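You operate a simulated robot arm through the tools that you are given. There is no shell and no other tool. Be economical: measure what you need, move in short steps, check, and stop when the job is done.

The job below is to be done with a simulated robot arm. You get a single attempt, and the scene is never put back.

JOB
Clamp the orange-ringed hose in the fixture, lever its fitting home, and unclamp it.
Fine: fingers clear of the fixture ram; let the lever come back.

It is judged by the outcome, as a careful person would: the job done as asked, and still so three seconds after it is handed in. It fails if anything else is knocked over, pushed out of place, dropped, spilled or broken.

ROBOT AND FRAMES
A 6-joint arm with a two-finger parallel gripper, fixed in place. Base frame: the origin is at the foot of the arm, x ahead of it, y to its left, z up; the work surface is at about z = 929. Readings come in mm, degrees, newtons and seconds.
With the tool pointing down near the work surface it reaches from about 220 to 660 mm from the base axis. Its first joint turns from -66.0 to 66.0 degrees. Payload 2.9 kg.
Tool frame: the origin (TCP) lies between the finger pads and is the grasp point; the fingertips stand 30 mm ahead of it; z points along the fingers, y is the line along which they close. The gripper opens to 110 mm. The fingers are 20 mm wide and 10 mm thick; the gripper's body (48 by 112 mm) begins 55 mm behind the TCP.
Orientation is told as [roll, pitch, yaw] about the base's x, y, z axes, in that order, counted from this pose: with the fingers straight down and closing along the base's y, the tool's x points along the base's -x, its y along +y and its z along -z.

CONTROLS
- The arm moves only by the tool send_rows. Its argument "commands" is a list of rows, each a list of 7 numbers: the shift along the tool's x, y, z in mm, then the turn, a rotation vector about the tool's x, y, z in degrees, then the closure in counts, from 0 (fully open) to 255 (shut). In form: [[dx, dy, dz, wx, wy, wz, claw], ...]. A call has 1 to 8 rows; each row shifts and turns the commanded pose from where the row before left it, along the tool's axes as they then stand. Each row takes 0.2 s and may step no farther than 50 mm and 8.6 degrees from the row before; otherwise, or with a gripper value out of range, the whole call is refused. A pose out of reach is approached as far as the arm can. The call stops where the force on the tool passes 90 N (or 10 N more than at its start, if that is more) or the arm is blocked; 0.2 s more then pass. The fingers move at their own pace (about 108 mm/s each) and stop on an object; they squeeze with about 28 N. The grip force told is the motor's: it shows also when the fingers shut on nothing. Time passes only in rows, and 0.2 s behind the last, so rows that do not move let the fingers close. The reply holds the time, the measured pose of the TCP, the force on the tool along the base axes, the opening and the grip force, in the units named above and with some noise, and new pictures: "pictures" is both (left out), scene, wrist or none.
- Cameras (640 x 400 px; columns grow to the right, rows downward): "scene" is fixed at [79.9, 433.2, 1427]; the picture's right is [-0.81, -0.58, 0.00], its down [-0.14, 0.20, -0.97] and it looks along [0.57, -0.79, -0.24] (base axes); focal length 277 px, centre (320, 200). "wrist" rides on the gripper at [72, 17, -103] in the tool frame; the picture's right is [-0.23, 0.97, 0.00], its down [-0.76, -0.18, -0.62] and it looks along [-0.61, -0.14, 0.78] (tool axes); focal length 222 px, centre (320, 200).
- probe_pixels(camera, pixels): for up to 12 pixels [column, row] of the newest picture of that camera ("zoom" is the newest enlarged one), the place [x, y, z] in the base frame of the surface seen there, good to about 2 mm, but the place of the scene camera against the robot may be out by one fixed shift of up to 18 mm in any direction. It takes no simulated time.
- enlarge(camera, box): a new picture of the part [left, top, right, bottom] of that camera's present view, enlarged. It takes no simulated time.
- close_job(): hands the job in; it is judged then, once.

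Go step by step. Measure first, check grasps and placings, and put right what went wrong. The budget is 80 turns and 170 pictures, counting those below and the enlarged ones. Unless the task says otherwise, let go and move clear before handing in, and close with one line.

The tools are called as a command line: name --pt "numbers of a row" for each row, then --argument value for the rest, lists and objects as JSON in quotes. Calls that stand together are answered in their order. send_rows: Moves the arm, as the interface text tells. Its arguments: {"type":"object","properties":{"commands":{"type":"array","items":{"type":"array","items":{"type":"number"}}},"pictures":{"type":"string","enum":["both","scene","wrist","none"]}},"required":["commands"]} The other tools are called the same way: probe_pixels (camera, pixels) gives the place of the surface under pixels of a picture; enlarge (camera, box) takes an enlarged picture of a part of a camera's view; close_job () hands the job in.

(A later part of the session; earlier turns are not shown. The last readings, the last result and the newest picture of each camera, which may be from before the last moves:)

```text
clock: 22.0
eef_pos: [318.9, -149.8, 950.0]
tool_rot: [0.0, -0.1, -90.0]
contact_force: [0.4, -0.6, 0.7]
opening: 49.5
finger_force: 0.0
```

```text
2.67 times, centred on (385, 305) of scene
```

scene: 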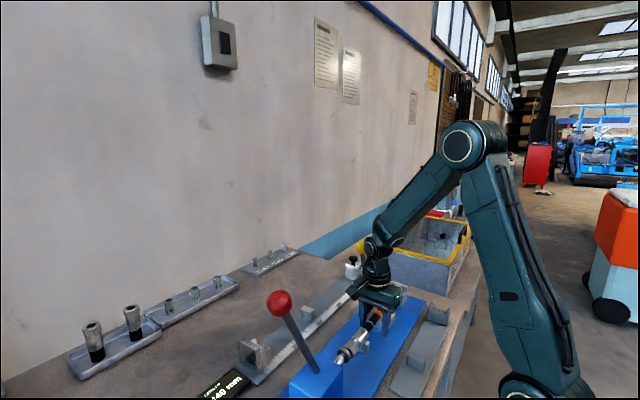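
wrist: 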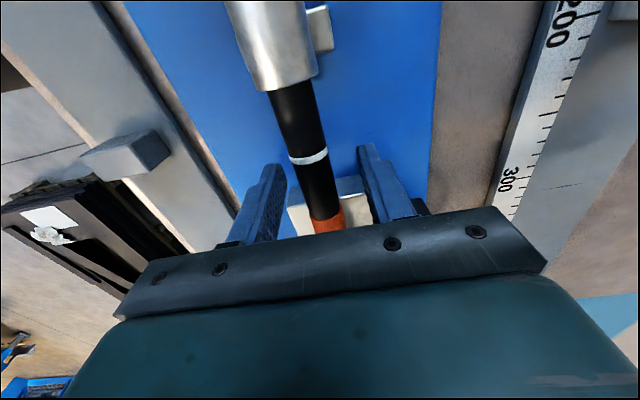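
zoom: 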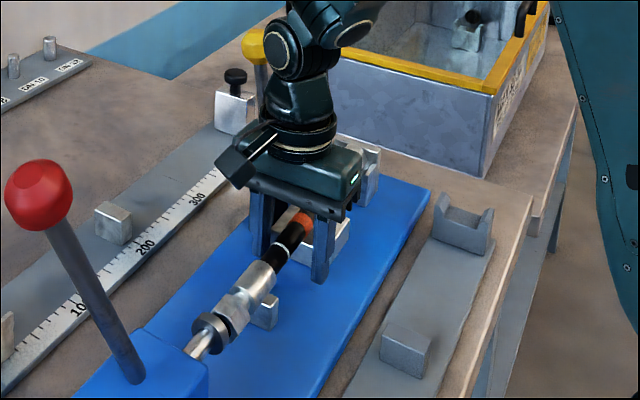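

One row was over the step limit, so nothing moved. I'll send it again with smaller steps.

send_rows --pt "0 0 -20 0 0 0 140" --pt "0 0 -40 0 0 0 140" --pt "0 0 -45 0 0 0 140" --pt "0 0 -45 0 0 0 140" --pt "0 -40 -10 0 0 0 140" --pt "0 -40 -10 0 0 0 140" --pictures "both"

enlarge --camera "wrist" --box '[300, 0, 500, 230]'

enlarge --camera "scene" --box '[320, 230, 450, 380]'

```text
clock: 23.4
eef_pos: [238.1, -151.7, 1120.9]
tool_rot: [0.0, -0.2, -89.9]
contact_force: [-0.2, 0.4, 0.6]
opening: 49.8
finger_force: 0.0
```

scene: 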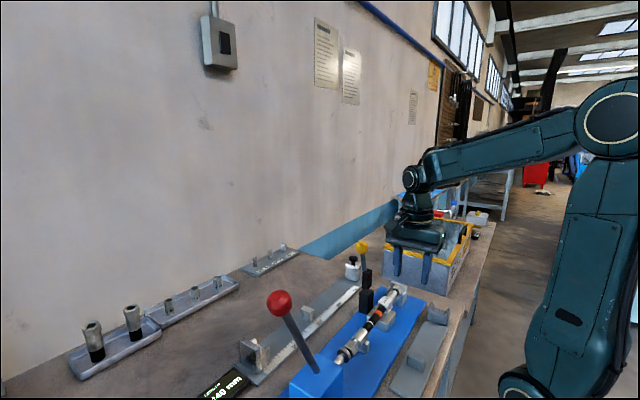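
wrist: 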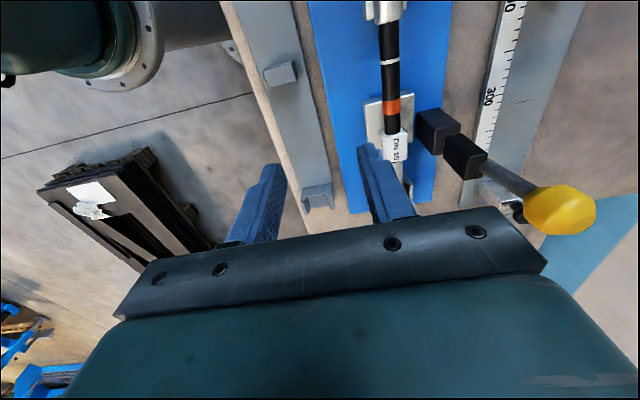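

```text
1.74 times, centred on (400, 115) of wrist
```

zoom: 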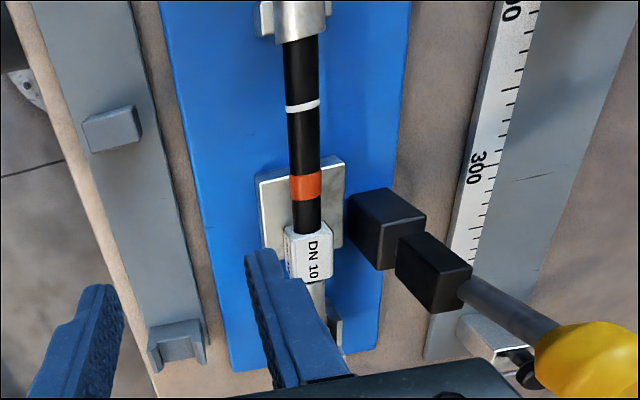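

```text
2.67 times, centred on (385, 305) of scene
```

zoom: 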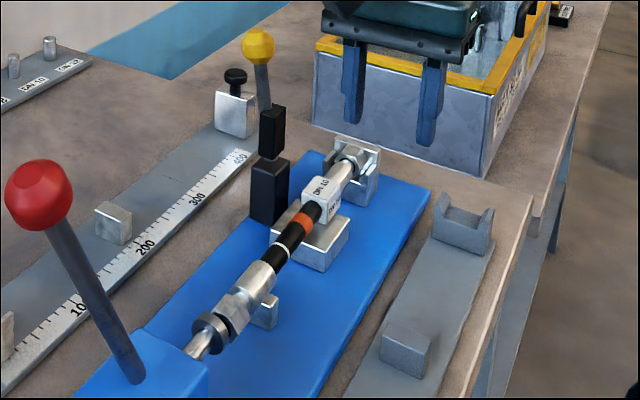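

The hose is seated on the cradle, anvil and rest. Now I'll measure the yellow toggle (knob at 560,210; blocks at 437,132 and 465,157) and check the hose position.

probe_pixels --camera "wrist" --pixels '[[560, 195], [560, 215], [535, 210], [515, 180], [495, 168], [485, 160], [465, 140], [462, 160], [440, 120], [430, 140], [450, 150], [448, 165]]'

probe_pixels --camera "wrist" --pixels '[[392, 105], [385, 105], [399, 105], [389, 62], [394, 148], [386, 140], [402, 140], [406, 160], [390, 26], [382, 20], [398, 20], [406, 190]]'

probe_pixels --camera "scene" --pixels '[[361, 241], [361, 253], [367, 262], [367, 272], [360, 277], [372, 277], [366, 285], [366, 292], [366, 305], [360, 286], [373, 286], [367, 288]]'

enlarge --camera "scene" --box '[340, 235, 410, 320]'

```text
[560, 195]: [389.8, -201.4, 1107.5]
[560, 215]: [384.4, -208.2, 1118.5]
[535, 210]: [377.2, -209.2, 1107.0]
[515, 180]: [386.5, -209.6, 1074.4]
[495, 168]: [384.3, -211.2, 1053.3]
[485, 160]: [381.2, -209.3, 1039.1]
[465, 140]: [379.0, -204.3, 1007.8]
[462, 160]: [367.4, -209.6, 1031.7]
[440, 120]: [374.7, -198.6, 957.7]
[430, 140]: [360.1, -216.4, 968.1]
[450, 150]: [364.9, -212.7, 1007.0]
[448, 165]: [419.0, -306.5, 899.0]
```

```text
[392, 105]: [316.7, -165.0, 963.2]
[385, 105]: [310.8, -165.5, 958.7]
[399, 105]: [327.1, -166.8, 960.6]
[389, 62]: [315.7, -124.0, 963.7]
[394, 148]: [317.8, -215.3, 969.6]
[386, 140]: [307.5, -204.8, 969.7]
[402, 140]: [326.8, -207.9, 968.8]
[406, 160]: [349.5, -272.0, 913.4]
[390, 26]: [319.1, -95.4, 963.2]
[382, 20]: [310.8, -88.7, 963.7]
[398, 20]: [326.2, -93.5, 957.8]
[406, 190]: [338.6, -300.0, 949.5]
```

```text
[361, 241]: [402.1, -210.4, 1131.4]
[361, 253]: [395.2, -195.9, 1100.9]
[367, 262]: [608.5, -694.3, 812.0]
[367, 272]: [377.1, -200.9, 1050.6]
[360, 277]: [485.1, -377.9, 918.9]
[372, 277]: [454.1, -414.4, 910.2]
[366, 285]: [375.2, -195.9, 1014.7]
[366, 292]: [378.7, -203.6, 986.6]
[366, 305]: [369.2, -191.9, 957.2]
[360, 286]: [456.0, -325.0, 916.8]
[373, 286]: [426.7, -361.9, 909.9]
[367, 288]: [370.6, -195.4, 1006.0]
```

```text
4.71 times, centred on (375, 278) of scene
```

zoom: 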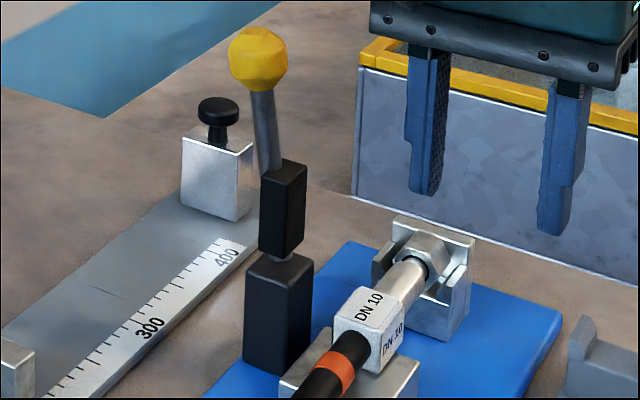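

Toggle pivot is about (370, −209, 978). The knob centre is about (388, −209, 1115), radius ≈138, and it swings toward −x over the label block (top z 970). I'll turn back to yaw 0 so the fingers can straddle the knob along y.

send_rows --pt "0 0 -10 0 0 -8.5 100" --pt "0 0 -10 0 0 -8.5 100" --pt "0 0 -10 0 0 -8.5 100" --pt "0 0 -10 0 0 -8.5 100" --pt "0 0 -10 0 0 -8.5 100" --pt "0 0 -10 0 0 -8.5 100" --pt "0 0 -10 0 0 -8.5 100" --pt "0 0 -10 0 0 -8.5 100" --pictures "none"

send_rows --pt "0 0 0 0 0 -8.5 100" --pt "0 0 0 0 0 -8.5 100" --pt "0 0 0 0 0 -5 100" --pt "-40 -19 0 0 0 0 100" --pt "-40 -19 0 0 0 0 100" --pt "-40 -19 0 0 0 0 100" --pt "-25 0 0 0 0 0 100" --pictures "both"

```text
clock: 25.2
eef_pos: [238.2, -150.0, 1200.4]
tool_rot: [-0.1, 0.1, -21.9]
contact_force: [0.3, 1.1, 0.7]
opening: 66.8
finger_force: 0.1
```

```text
clock: 26.8
eef_pos: [386.2, -209.4, 1201.8]
tool_rot: [-0.1, 0.0, 0.0]
contact_force: [0.1, 0.0, 0.0]
opening: 66.9
finger_force: 0.0
```

scene: 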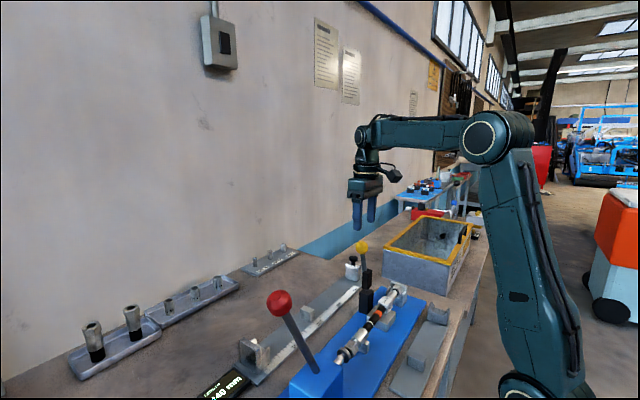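
wrist: 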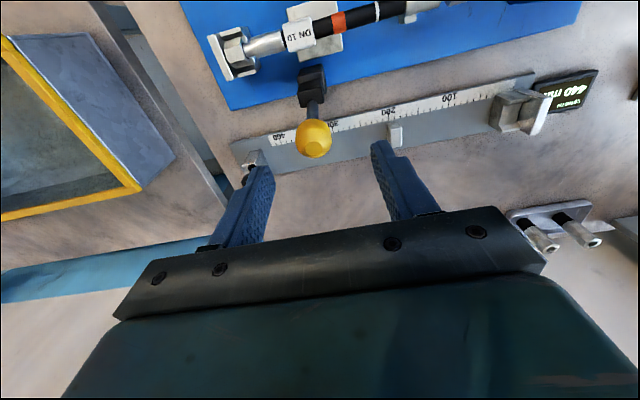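

probe_pixels --camera "wrist" --pixels '[[314, 140], [297, 142], [331, 140], [314, 122], [314, 156], [313, 148], [311, 105], [310, 80], [305, 75], [322, 75], [310, 98], [302, 88]]'

enlarge --camera "wrist" --box '[200, 0, 420, 180]'

```text
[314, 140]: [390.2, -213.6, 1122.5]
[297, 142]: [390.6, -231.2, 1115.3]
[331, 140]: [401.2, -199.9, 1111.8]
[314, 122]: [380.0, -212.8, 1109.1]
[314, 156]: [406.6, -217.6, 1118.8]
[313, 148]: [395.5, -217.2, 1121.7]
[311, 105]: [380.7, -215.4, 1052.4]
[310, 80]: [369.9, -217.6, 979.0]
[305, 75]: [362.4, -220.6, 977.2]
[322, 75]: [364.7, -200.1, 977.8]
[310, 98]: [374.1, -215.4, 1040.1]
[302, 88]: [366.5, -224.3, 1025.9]
```

```text
2.22 times, centred on (310, 90) of wrist
```

zoom: 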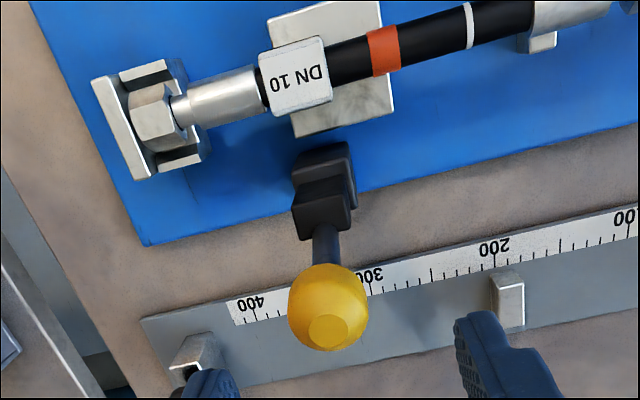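

The knob centre is about (394, −214, 1107), radius ~16. I'll descend around it with the fingers open 67 mm.

send_rows --pt "-8 -5 0 0 0 0 100" --pt "0 0 45 0 0 0 100" --pt "0 0 35 0 0 0 100" --pt "0 0 14 0 0 0 100" --pt "0 0 0 0 0 0 100" --pictures "both"

```text
clock: 28.0
eef_pos: [394.0, -213.3, 1105.1]
tool_rot: [-0.1, 0.0, 0.1]
contact_force: [0.6, -0.2, -0.1]
opening: 67.2
finger_force: 0.0
```

scene: 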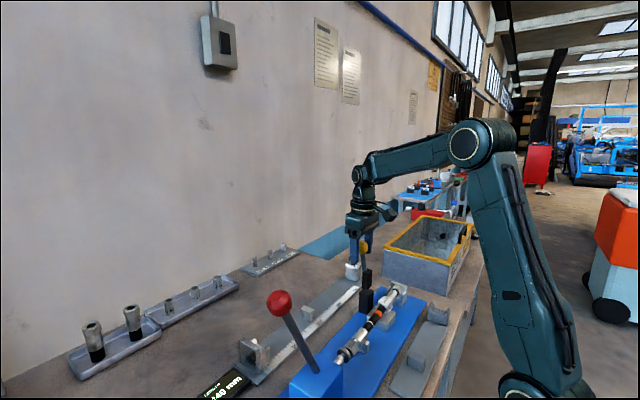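
wrist: 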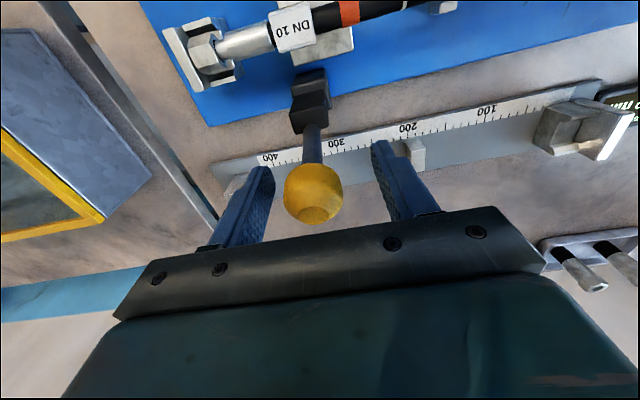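

The knob (313,193) is between the pads. I'll close on it and start the arc gently.

send_rows --pt "0 0 0 0 0 0 255" --pt "0 0 0 0 0 0 255" --pt "0 0 0 0 0 0 255" --pictures "wrist"

```text
clock: 28.8
eef_pos: [392.2, -217.5, 1104.2]
tool_rot: [-0.3, -0.2, -0.5]
contact_force: [0.2, -44.6, -7.5]
opening: 33.2
finger_force: 45.2
```

wrist: 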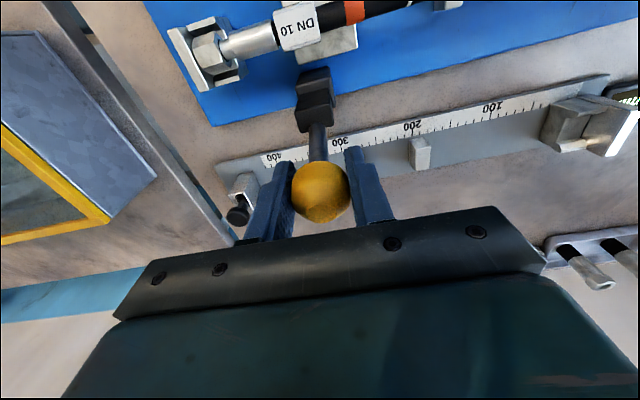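

The knob stands a few mm further toward −y: side force −45 N and the tool pulled to y −217.5. I'll shift the command to relieve that.

send_rows --pt "0 -3 0 0 0 0 255" --pt "0 0 0 0 0 0 255" --pictures "none"

```text
clock: 29.4
eef_pos: [392.8, -218.0, 1104.9]
tool_rot: [-0.1, -0.1, -0.2]
contact_force: [3.4, -31.2, -9.9]
opening: 33.1
finger_force: 45.1
```

send_rows --pt "0 -4 0 0 0 0 255" --pt "0 0 0 0 0 0 255" --pictures "none"

```text
clock: 30.0
eef_pos: [392.8, -218.7, 1104.4]
tool_rot: [0.0, 0.2, 0.3]
contact_force: [4.8, -0.8, -6.9]
opening: 33.0
finger_force: 44.8
```

The side load is relieved. I'll swing the lever along its arc (radius ≈126) toward −x, the first 20° in small steps.

send_rows --pt "11.4 0 -1.5 0 0 0 255" --pt "11.4 0 -0.6 0 0 0 255" --pt "10.9 0 0.5 0 0 0 255" --pt "10.9 0 1.4 0 0 0 255" --pictures "both"

```text
clock: 31.0
eef_pos: [347.0, -218.5, 1104.8]
tool_rot: [0.1, 0.2, 0.1]
contact_force: [14.2, 15.6, -29.5]
opening: 33.9
finger_force: 44.9
```

scene: 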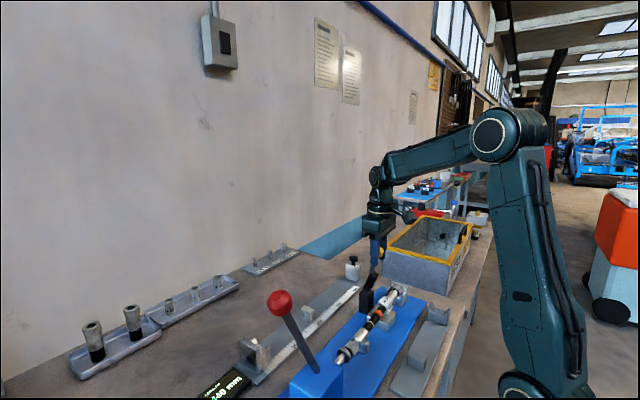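
wrist: 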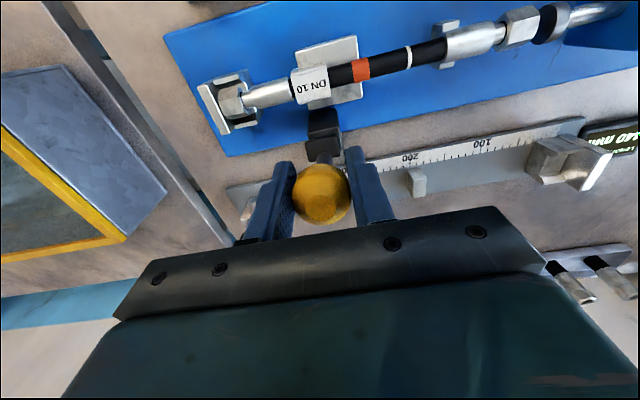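

The lever follows, but the pull of −30 N down shows the true arc is slightly lower. I'll correct for that and continue.

send_rows --pt "8.4 1 3.7 0 0 0 255" --pt "8.4 1 3.7 0 0 0 255" --pt "10.1 0 4.7 0 0 0 255" --pt "10.1 0 4.7 0 0 0 255" --pictures "none"

```text
clock: 32.0
eef_pos: [309.2, -218.1, 1091.1]
tool_rot: [-0.4, -0.2, -0.2]
contact_force: [5.5, 1.9, 10.6]
opening: 33.3
finger_force: 45.4
```

Tracking well. I'll continue down the arc.

send_rows --pt "9.1 0 6 0 0 0 255" --pt "9.1 0 6 0 0 0 255" --pt "7.9 0 7.8 0 0 0 255" --pt "7.9 0 7.8 0 0 0 255" --pictures "both"

```text
clock: 33.0
eef_pos: [276.3, -217.1, 1061.2]
tool_rot: [0.0, 0.0, 0.0]
contact_force: [4.8, -8.5, 5.1]
opening: 33.2
finger_force: 45.1
```

scene: 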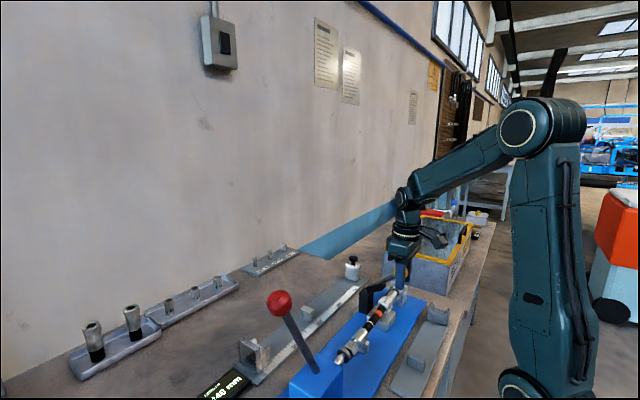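
wrist: 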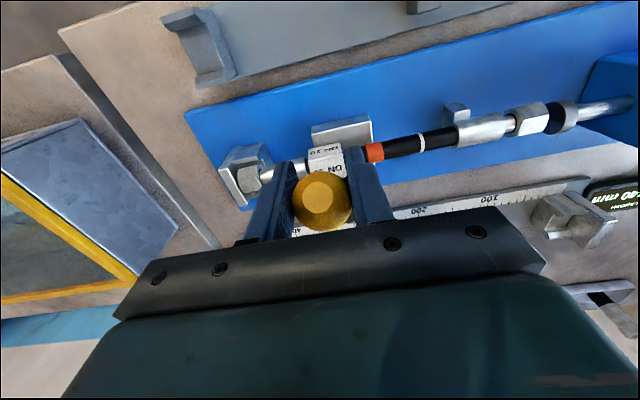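

The lever is about 50° over. I'll continue in the same way.

send_rows --pt "6.4 0 9 0 0 0 255" --pt "6.4 0 9 0 0 0 255" --pt "4.7 0 10 0 0 0 255" --pt "4.7 0 10 0 0 0 255" --pictures "both"

enlarge --camera "scene" --box '[330, 250, 440, 370]'

```text
clock: 34.0
eef_pos: [253.4, -217.7, 1023.6]
tool_rot: [-0.1, 0.1, -0.2]
contact_force: [-18.1, -8.5, 17.9]
opening: 32.1
finger_force: 45.5
```

scene: 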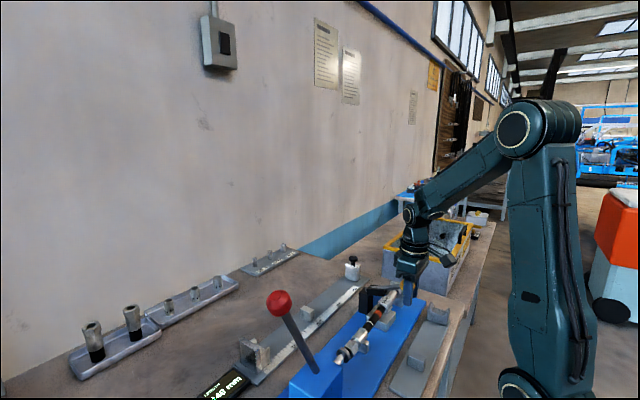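
wrist: 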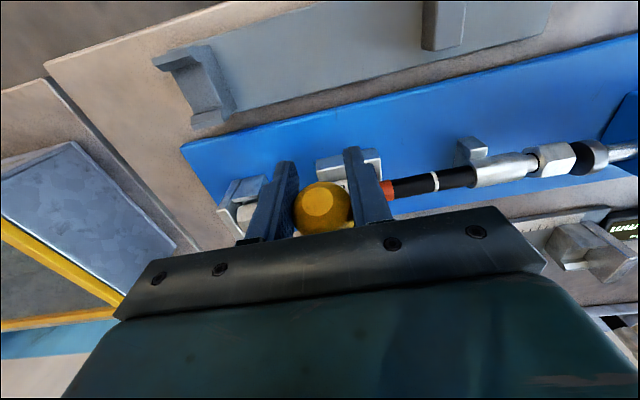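

```text
3.33 times, centred on (385, 310) of scene
```

zoom: 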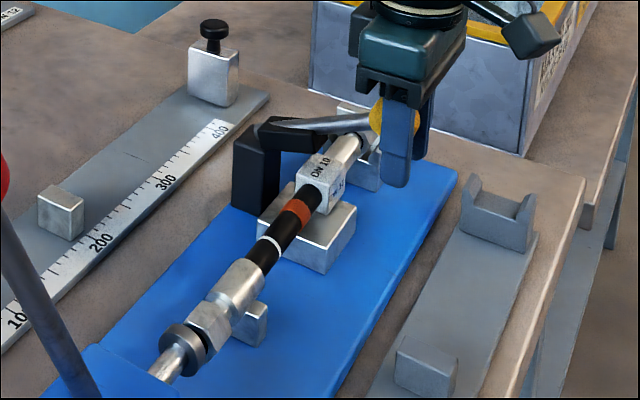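

The arm is nearly down on the label block; resistance is 18 N up. I'll press the last part.

send_rows --pt "3.5 0 8 0 0 0 255" --pt "2.5 0 8 0 0 0 255" --pt "0 0 0 0 0 0 255" --pictures "wrist"

enlarge --camera "scene" --box '[340, 260, 430, 340]'

```text
clock: 34.8
eef_pos: [247.8, -218.2, 1007.8]
tool_rot: [-0.1, 0.0, -0.1]
contact_force: [-14.1, -12.1, 13.1]
opening: 31.9
finger_force: 44.8
```

wrist: 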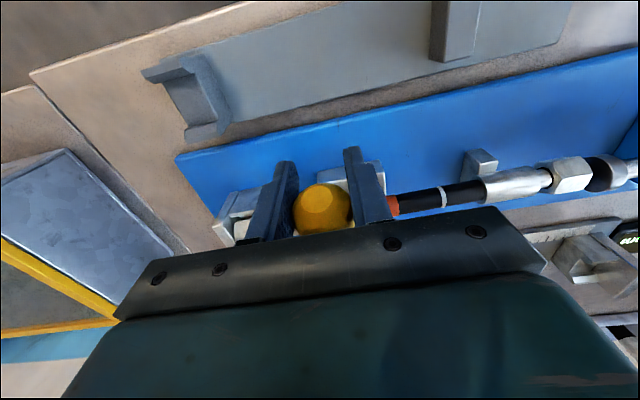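

```text
5.00 times, centred on (385, 300) of scene
```

zoom: 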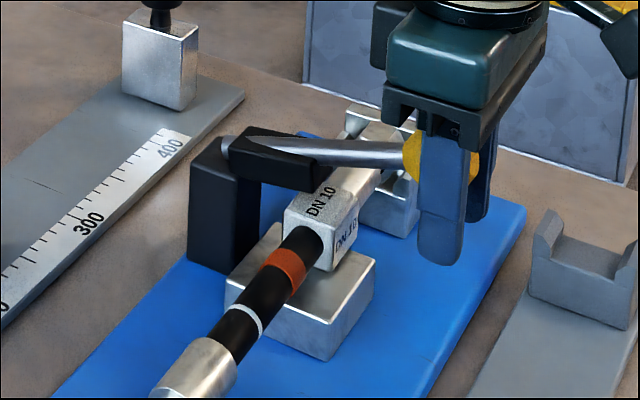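

The clamp arm lies over the label block. I'll press a few mm more to find the stop.

send_rows --pt "1 0 5 0 0 0 255" --pt "0 0 0 0 0 0 255" --pictures "none"

send_rows --pt "0.5 0 5 0 0 0 255" --pt "0 0 0 0 0 0 255" --pictures "none"

enlarge --camera "scene" --box '[340, 260, 430, 340]'

```text
clock: 35.4
eef_pos: [247.4, -218.5, 1003.8]
tool_rot: [-0.1, 0.0, 0.0]
contact_force: [-13.3, -10.5, 11.8]
opening: 31.9
finger_force: 44.8
```

```text
clock: 36.0
eef_pos: [245.5, -217.6, 999.2]
tool_rot: [-0.1, 0.1, -0.2]
contact_force: [-15.8, -11.9, 13.3]
opening: 32.5
finger_force: 45.5
```

```text
5.00 times, centred on (385, 300) of scene
```

zoom: 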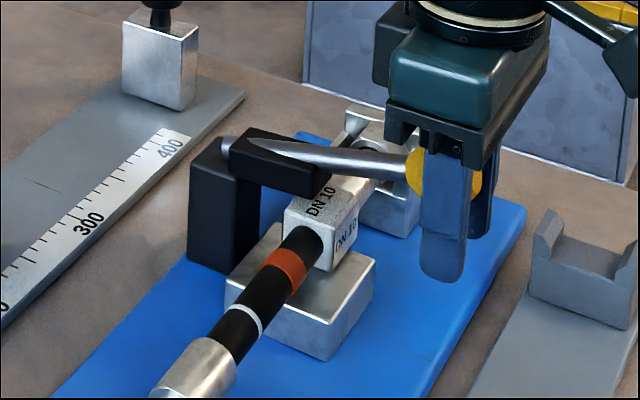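

The fingers slide on the knob while the lever stays still, so it is at its stop. I'll open and see whether it holds by itself.

send_rows --pt "0 0 0 0 0 0 150" --pt "0 0 0 0 0 0 100" --pt "0 0 -40 0 0 0 100" --pt "0 0 -45 0 0 0 100" --pictures "both"

enlarge --camera "scene" --box '[340, 260, 430, 340]'

```text
clock: 37.0
eef_pos: [245.8, -216.9, 1082.0]
tool_rot: [-0.2, 0.0, 0.0]
contact_force: [0.2, -0.4, 0.4]
opening: 67.0
finger_force: 0.0
```

scene: 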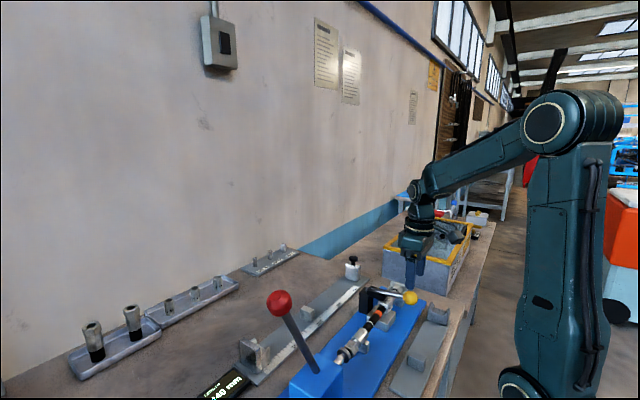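
wrist: 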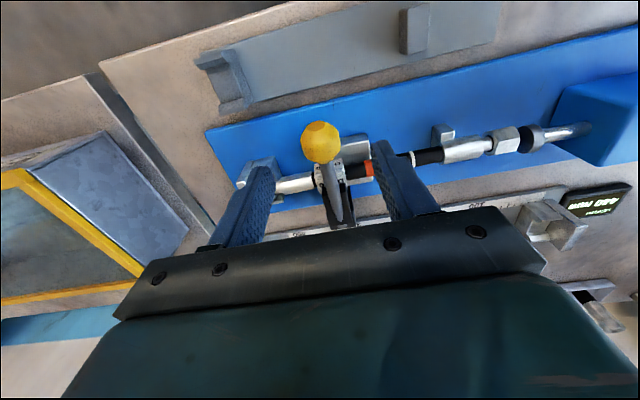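

```text
5.00 times, centred on (385, 300) of scene
```

zoom: 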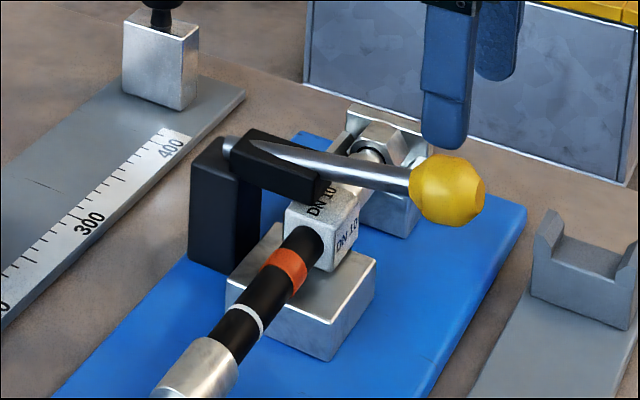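

After release the handle settled lower by itself; it holds. I'll locate the knob so I can push it down firmly once to confirm the clamp is home.

probe_pixels --camera "wrist" --pixels '[[321, 140], [320, 128], [321, 158], [303, 140], [340, 140], [333, 180], [337, 210], [330, 165]]'

enlarge --camera "wrist" --box '[220, 80, 420, 240]'

```text
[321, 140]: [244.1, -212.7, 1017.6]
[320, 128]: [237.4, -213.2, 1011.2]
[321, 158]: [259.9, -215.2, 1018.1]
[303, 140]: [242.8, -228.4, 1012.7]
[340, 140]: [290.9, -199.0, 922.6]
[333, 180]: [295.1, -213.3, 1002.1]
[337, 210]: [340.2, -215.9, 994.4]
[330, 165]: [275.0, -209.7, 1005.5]
```

```text
2.50 times, centred on (320, 160) of wrist
```

zoom: 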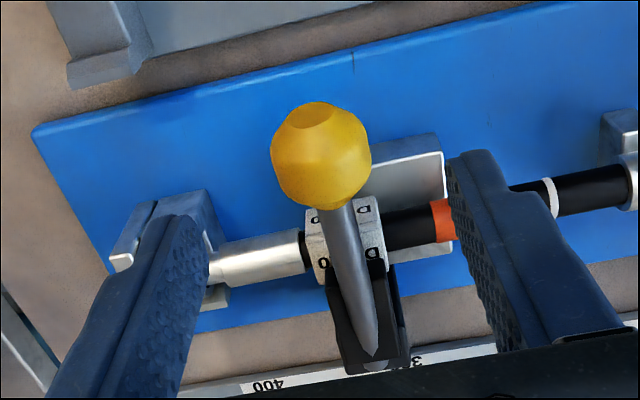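

Knob centre is about (248, −214, 1004). I'll close the fingers and press down on top of it in small steps.

send_rows --pt "-3 3 0 0 0 0 255" --pt "0 0 0 0 0 0 255" --pt "0 0 12 0 0 0 255" --pt "0 0 10 0 0 0 255" --pt "0 0 6 0 0 0 255" --pt "0 0 0 0 0 0 255" --pictures "none"

send_rows --pt "0 0 4 0 0 0 255" --pt "0 0 3 0 0 0 255" --pt "0 0 0 0 0 0 255" --pictures "none"

```text
clock: 38.4
eef_pos: [249.3, -214.4, 1054.4]
tool_rot: [-0.1, 0.0, 0.0]
contact_force: [-0.2, -0.2, 0.1]
opening: 0.2
finger_force: 28.8
```

```text
clock: 39.2
eef_pos: [249.6, -214.7, 1048.2]
tool_rot: [-0.2, -0.1, 0.0]
contact_force: [-4.3, 4.2, 23.6]
opening: 0.0
finger_force: 28.2
```

send_rows --pt "0 0 2 0 0 0 255" --pt "0 0 2 0 0 0 255" --pt "0 0 0 0 0 0 255" --pictures "scene"

enlarge --camera "scene" --box '[340, 260, 430, 340]'

```text
clock: 40.0
eef_pos: [247.8, -214.5, 1046.1]
tool_rot: [-0.2, -0.2, -0.1]
contact_force: [-18.0, 13.4, 70.4]
opening: 0.2
finger_force: 28.2
```

scene: 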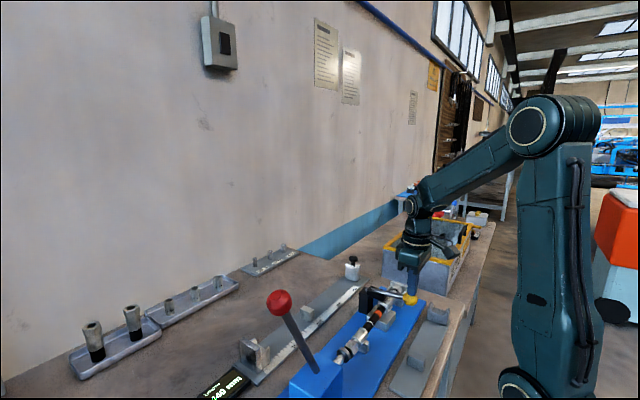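

```text
5.00 times, centred on (385, 300) of scene
```

zoom: 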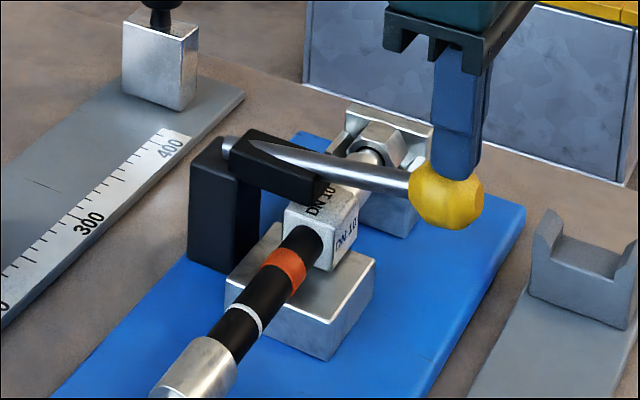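

70 N against a firm stop, so the clamp is closed. I'll back off and go to look at the red lever.

send_rows --pt "0 0 -10 0 0 0 255" --pt "0 0 -45 0 0 0 255" --pt "0 0 -45 0 0 0 255" --pt "0 10 -45 0 0 0 255" --pt "5 45 -15 0 0 0 255" --pt "5 45 -15 0 0 0 255" --pt "5 45 -15 0 0 0 255" --pt "5 45 -10 0 0 0 255" --pictures "none"

send_rows --pt "2 45 0 0 0 0 255" --pt "2 45 0 0 0 0 255" --pt "2 45 0 0 0 0 255" --pt "2 40 0 0 0 0 255" --pictures "both"

```text
clock: 41.8
eef_pos: [226.3, -23.5, 1244.9]
tool_rot: [0.0, 0.0, -0.1]
contact_force: [0.5, 0.5, -0.4]
opening: 0.0
finger_force: 28.1
```

```text
clock: 42.8
eef_pos: [219.6, 151.1, 1244.1]
tool_rot: [-0.1, -0.1, 0.0]
contact_force: [0.7, 0.8, -1.3]
opening: 0.2
finger_force: 27.7
```

scene: 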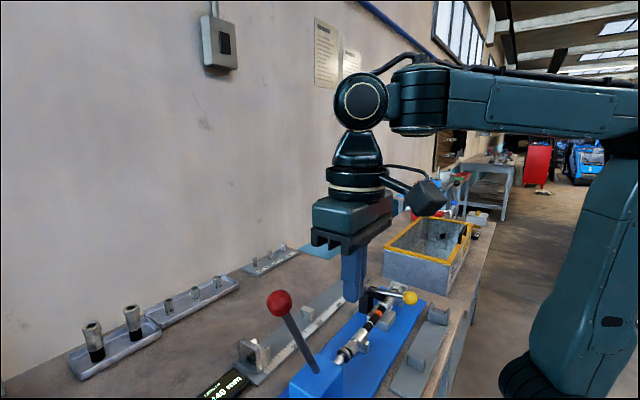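
wrist: 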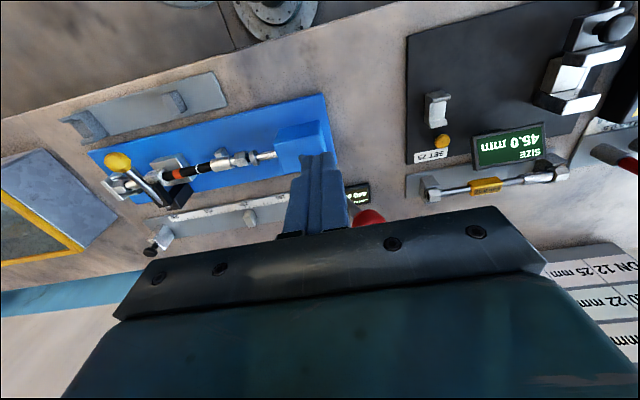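

The fingers hide the lever; I'll step back toward −y for a clear view.

send_rows --pt "0 -45 0 0 0 0 255" --pt "0 -45 0 0 0 0 255" --pt "0 -20 -20 0 0 0 255" --pictures "wrist"

enlarge --camera "wrist" --box '[300, 60, 560, 240]'

```text
clock: 43.6
eef_pos: [220.5, 39.9, 1266.5]
tool_rot: [-0.2, -0.1, 0.0]
contact_force: [1.2, -0.3, 0.1]
opening: 0.0
finger_force: 27.5
```

wrist: 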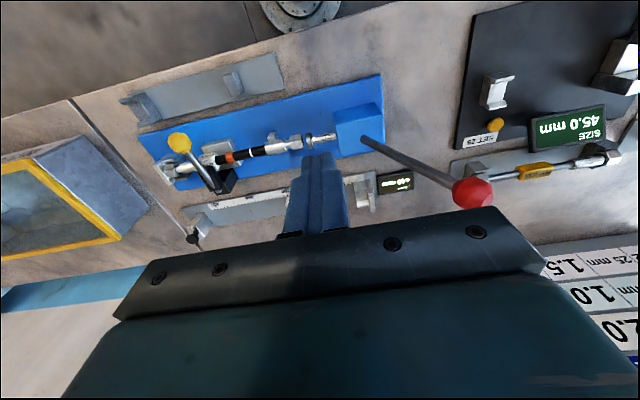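

```text
2.22 times, centred on (430, 150) of wrist
```

zoom: 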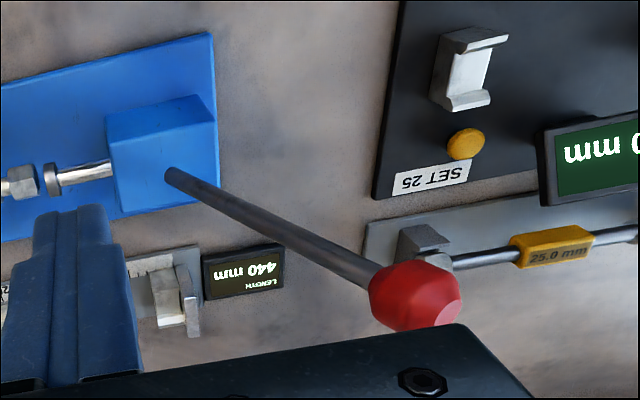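

probe_pixels --camera "zoom" --pixels '[[420, 290], [385, 280], [455, 290], [415, 265], [410, 320], [365, 270], [300, 230], [240, 200], [180, 178], [150, 130], [130, 200], [205, 195]]'

probe_pixels --camera "wrist" --pixels '[[308, 140], [318, 138], [332, 135], [297, 143], [270, 150], [243, 153], [230, 157], [385, 105], [340, 115]]'

```text
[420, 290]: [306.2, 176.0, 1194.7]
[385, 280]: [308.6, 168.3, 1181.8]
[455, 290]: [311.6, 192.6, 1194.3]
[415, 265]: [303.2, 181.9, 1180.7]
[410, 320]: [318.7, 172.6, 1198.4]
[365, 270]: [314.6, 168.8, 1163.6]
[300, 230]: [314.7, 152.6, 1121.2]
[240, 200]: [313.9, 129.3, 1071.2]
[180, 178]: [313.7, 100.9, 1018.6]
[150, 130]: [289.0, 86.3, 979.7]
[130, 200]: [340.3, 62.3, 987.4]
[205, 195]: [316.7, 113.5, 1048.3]
```

```text
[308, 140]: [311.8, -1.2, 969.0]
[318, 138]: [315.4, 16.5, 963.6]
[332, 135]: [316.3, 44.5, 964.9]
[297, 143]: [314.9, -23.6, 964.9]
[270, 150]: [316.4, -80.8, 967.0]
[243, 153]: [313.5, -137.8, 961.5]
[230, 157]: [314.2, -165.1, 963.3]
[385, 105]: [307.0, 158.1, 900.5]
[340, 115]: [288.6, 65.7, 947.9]
```

Lever knob centre is about (317, 181, 1184), radius 20, leaning 25° toward +y from a pivot near (316, 78, 970). I'll go round to its +y side, high, then come down behind it.

send_rows --pt "-20 37 -3 0 0 0 255" --pt "-20 37 0 0 0 0 255" --pt "-20 37 0 0 0 0 255" --pt "-20 37 0 0 0 0 255" --pt "-17 37 0 0 0 0 255" --pt "0 0 40 0 0 0 255" --pt "0 0 40 0 0 0 255" --pictures "both"

```text
clock: 45.2
eef_pos: [318.3, 226.8, 1184.7]
tool_rot: [-0.1, -0.1, 0.0]
contact_force: [0.5, -0.1, 0.2]
opening: 0.3
finger_force: 28.4
```

scene: 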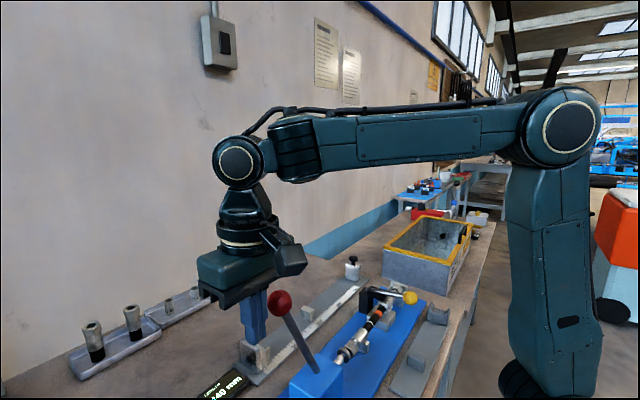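
wrist: 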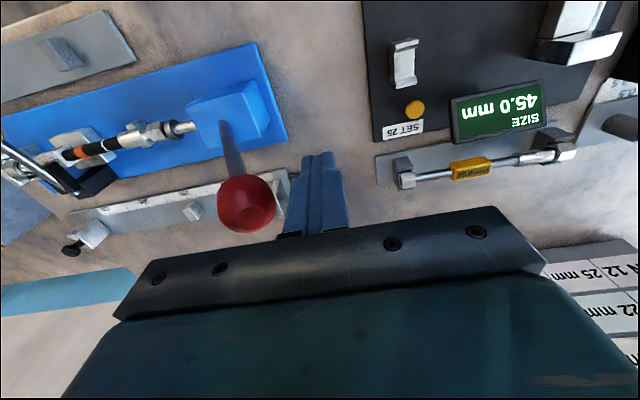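

The fingers are just behind the knob (247,205). I'll push gently toward −y and watch the force.

send_rows --pt "0 -10 0 0 0 0 255" --pt "0 -5 0 0 0 0 255" --pt "0 -5 -2 0 0 0 255" --pt "0 -5 -2 0 0 0 255" --pt "0 -5 -2 0 0 0 255" --pictures "both"

enlarge --camera "scene" --box '[250, 270, 420, 400]'

```text
clock: 46.4
eef_pos: [318.5, 196.5, 1191.8]
tool_rot: [-0.1, 0.1, 0.1]
contact_force: [0.6, 0.6, 0.0]
opening: 0.0
finger_force: 28.2
```

scene: 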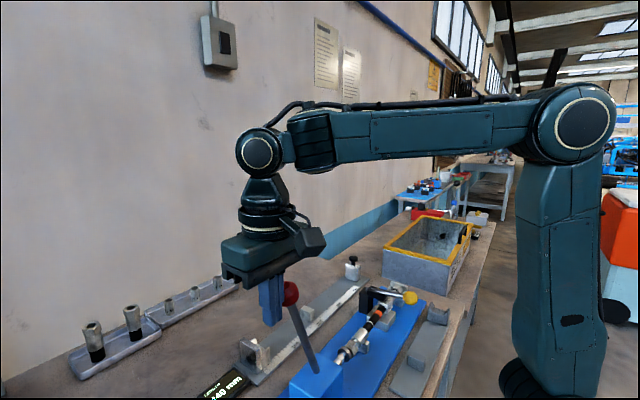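
wrist: 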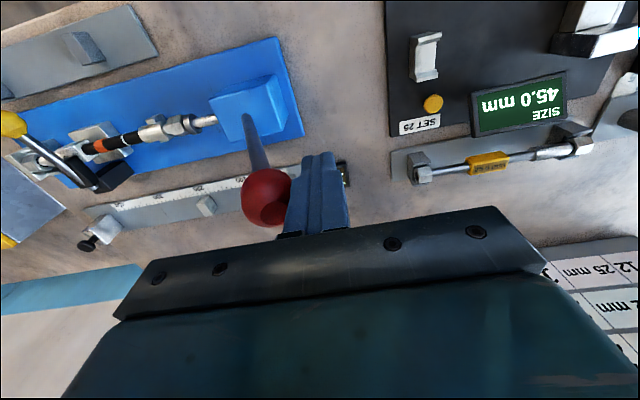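

```text
3.08 times, centred on (335, 335) of scene
```

zoom: 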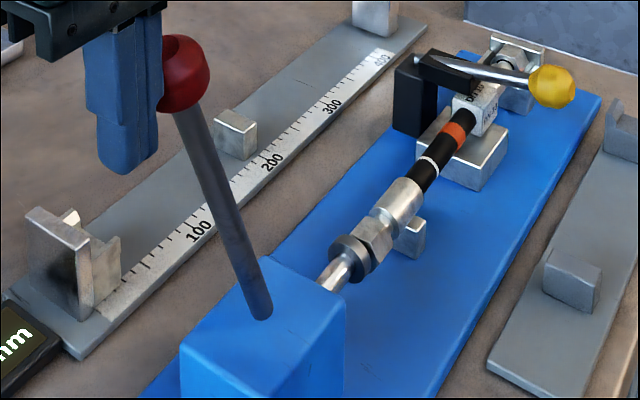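

Just touching, no load yet. I'll push on along the arc.

send_rows --pt "0 -5 -2 0 0 0 255" --pt "0 -5 -2 0 0 0 255" --pt "0 -5 -2 0 0 0 255" --pt "0 -5 -2 0 0 0 255" --pictures "wrist"

enlarge --camera "scene" --box '[250, 270, 420, 400]'

```text
clock: 47.4
eef_pos: [318.6, 175.2, 1201.1]
tool_rot: [-0.1, 0.0, 0.0]
contact_force: [0.4, 2.3, 1.3]
opening: 0.0
finger_force: 27.8
```

wrist: 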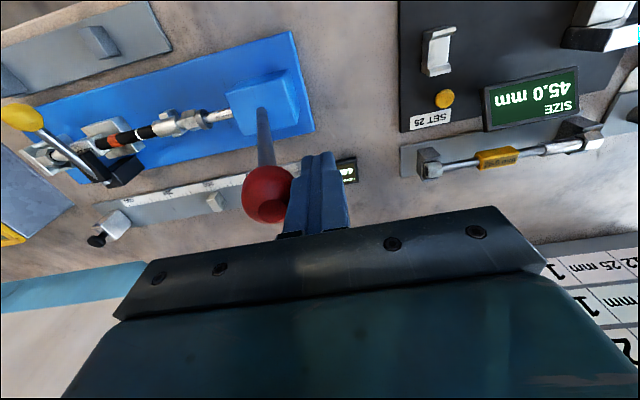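

```text
3.08 times, centred on (335, 335) of scene
```

zoom: 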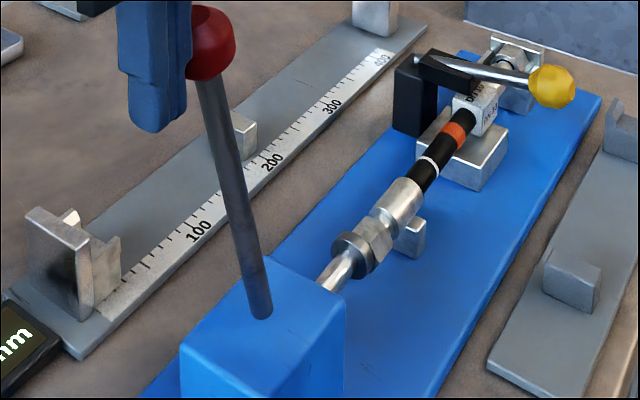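

The lever moves lightly and the ram advances toward the nut. I'll continue.

send_rows --pt "0 -7 -2 0 0 0 255" --pt "0 -7 -1.5 0 0 0 255" --pt "0 -7 -1 0 0 0 255" --pt "0 -7 -1 0 0 0 255" --pt "0 -7 -0.5 0 0 0 255" --pt "0 -7 0 0 0 0 255" --pictures "wrist"

enlarge --camera "scene" --box '[250, 270, 420, 400]'

```text
clock: 48.8
eef_pos: [318.4, 133.8, 1207.2]
tool_rot: [0.0, -0.1, 0.1]
contact_force: [-1.8, 4.1, 3.4]
opening: 0.0
finger_force: 28.1
```

wrist: 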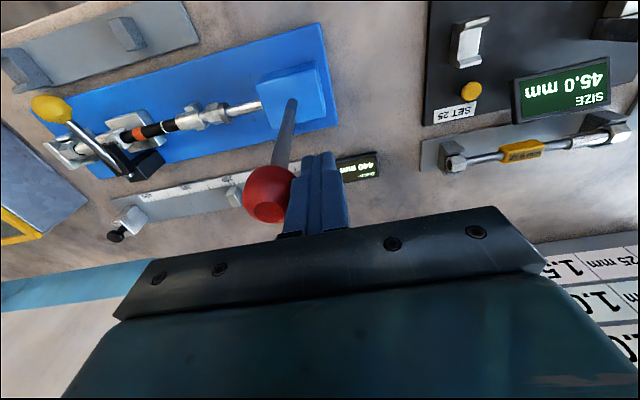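

```text
3.08 times, centred on (335, 335) of scene
```

zoom: 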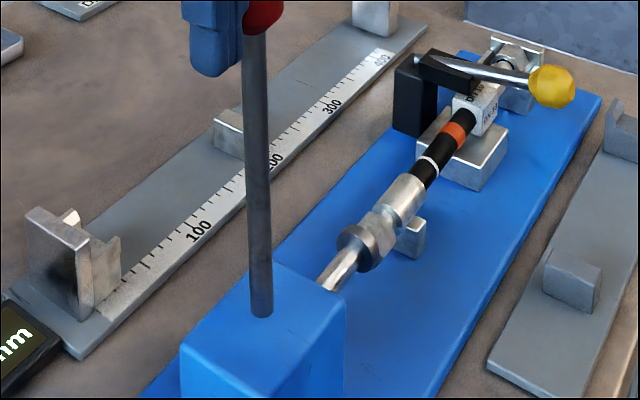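

The ram is on the nut and the collar is closing on the white mark. I'll continue.

send_rows --pt "0 -6 -0.5 0 0 0 255" --pt "0 -6 0 0 0 0 255" --pt "0 -6 0 0 0 0 255" --pt "0 -6 0 0 0 0 255" --pt "0 -6 0.5 0 0 0 255" --pt "0 -6 1 0 0 0 255" --pictures "wrist"

enlarge --camera "scene" --box '[280, 270, 420, 390]'

```text
clock: 50.2
eef_pos: [318.7, 98.4, 1207.1]
tool_rot: [-0.2, 0.0, 0.0]
contact_force: [-2.4, 4.3, 2.1]
opening: 0.0
finger_force: 27.9
```

wrist: 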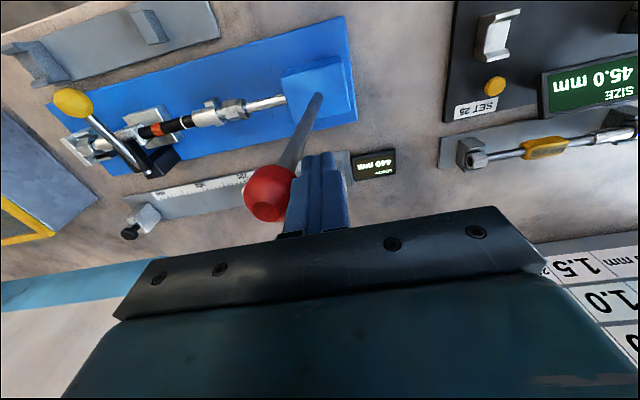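

```text
3.33 times, centred on (350, 330) of scene
```

zoom: 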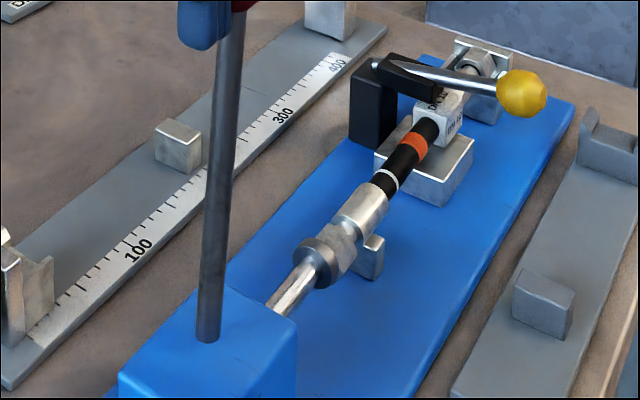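

The collar is a few mm from the white mark. I'll continue in smaller steps and watch for the stop.

send_rows --pt "0 -4 0.5 0 0 0 255" --pt "0 -4 0.5 0 0 0 255" --pt "0 -4 1 0 0 0 255" --pt "0 -4 1 0 0 0 255" --pictures "none"

enlarge --camera "scene" --box '[320, 290, 410, 370]'

enlarge --camera "wrist" --box '[50, 50, 330, 180]'

```text
clock: 51.2
eef_pos: [317.9, 82.4, 1203.7]
tool_rot: [-0.1, 0.1, 0.1]
contact_force: [2.1, 2.2, 2.5]
opening: 0.2
finger_force: 27.9
```

```text
5.00 times, centred on (365, 330) of scene
```

zoom: 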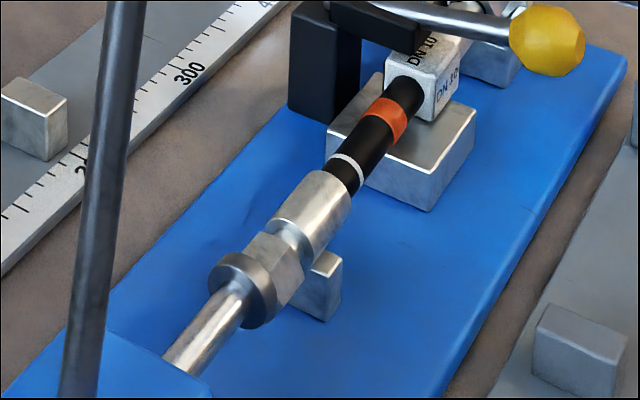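

```text
2.29 times, centred on (190, 115) of wrist
```

zoom: 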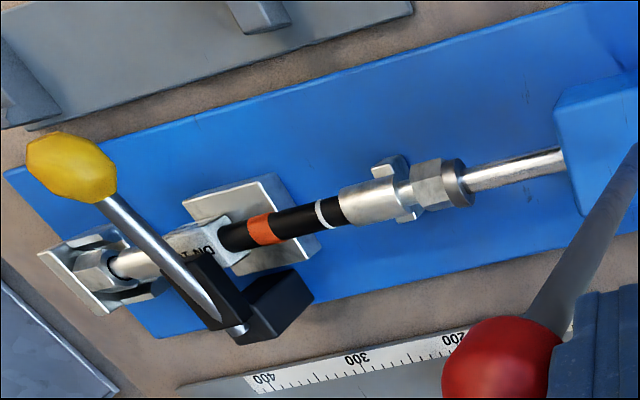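

There is still a gap between the ring and the collar (scene zoom 350,165 versus 325,185). I'll measure it.

probe_pixels --camera "zoom" --pixels '[[318, 215], [327, 213], [336, 210], [342, 205], [350, 203], [405, 185], [465, 180]]'

send_rows --pt "0 -4 1 0 0 0 255" --pt "0 -4 1 0 0 0 255" --pt "0 -4 1.5 0 0 0 255" --pictures "none"

enlarge --camera "scene" --box '[320, 290, 410, 370]'

enlarge --camera "wrist" --box '[50, 50, 330, 180]'

```text
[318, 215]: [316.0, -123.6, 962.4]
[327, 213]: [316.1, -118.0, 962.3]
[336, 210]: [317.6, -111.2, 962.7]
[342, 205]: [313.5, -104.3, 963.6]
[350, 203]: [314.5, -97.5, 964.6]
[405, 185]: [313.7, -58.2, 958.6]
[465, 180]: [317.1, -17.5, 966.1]
```

```text
clock: 52.0
eef_pos: [319.1, 69.3, 1199.5]
tool_rot: [-0.1, 0.1, -0.1]
contact_force: [-2.7, 3.4, 2.4]
opening: 0.0
finger_force: 28.2
```

```text
5.00 times, centred on (365, 330) of scene
```

zoom: 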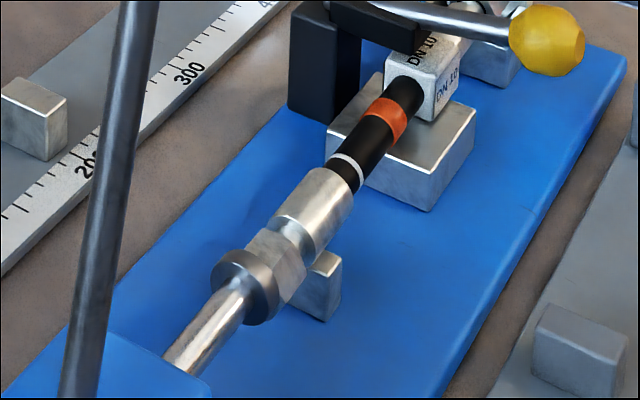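

```text
2.29 times, centred on (190, 115) of wrist
```

zoom: 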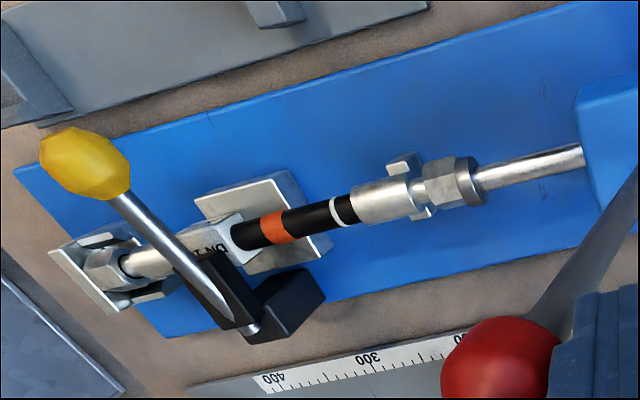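

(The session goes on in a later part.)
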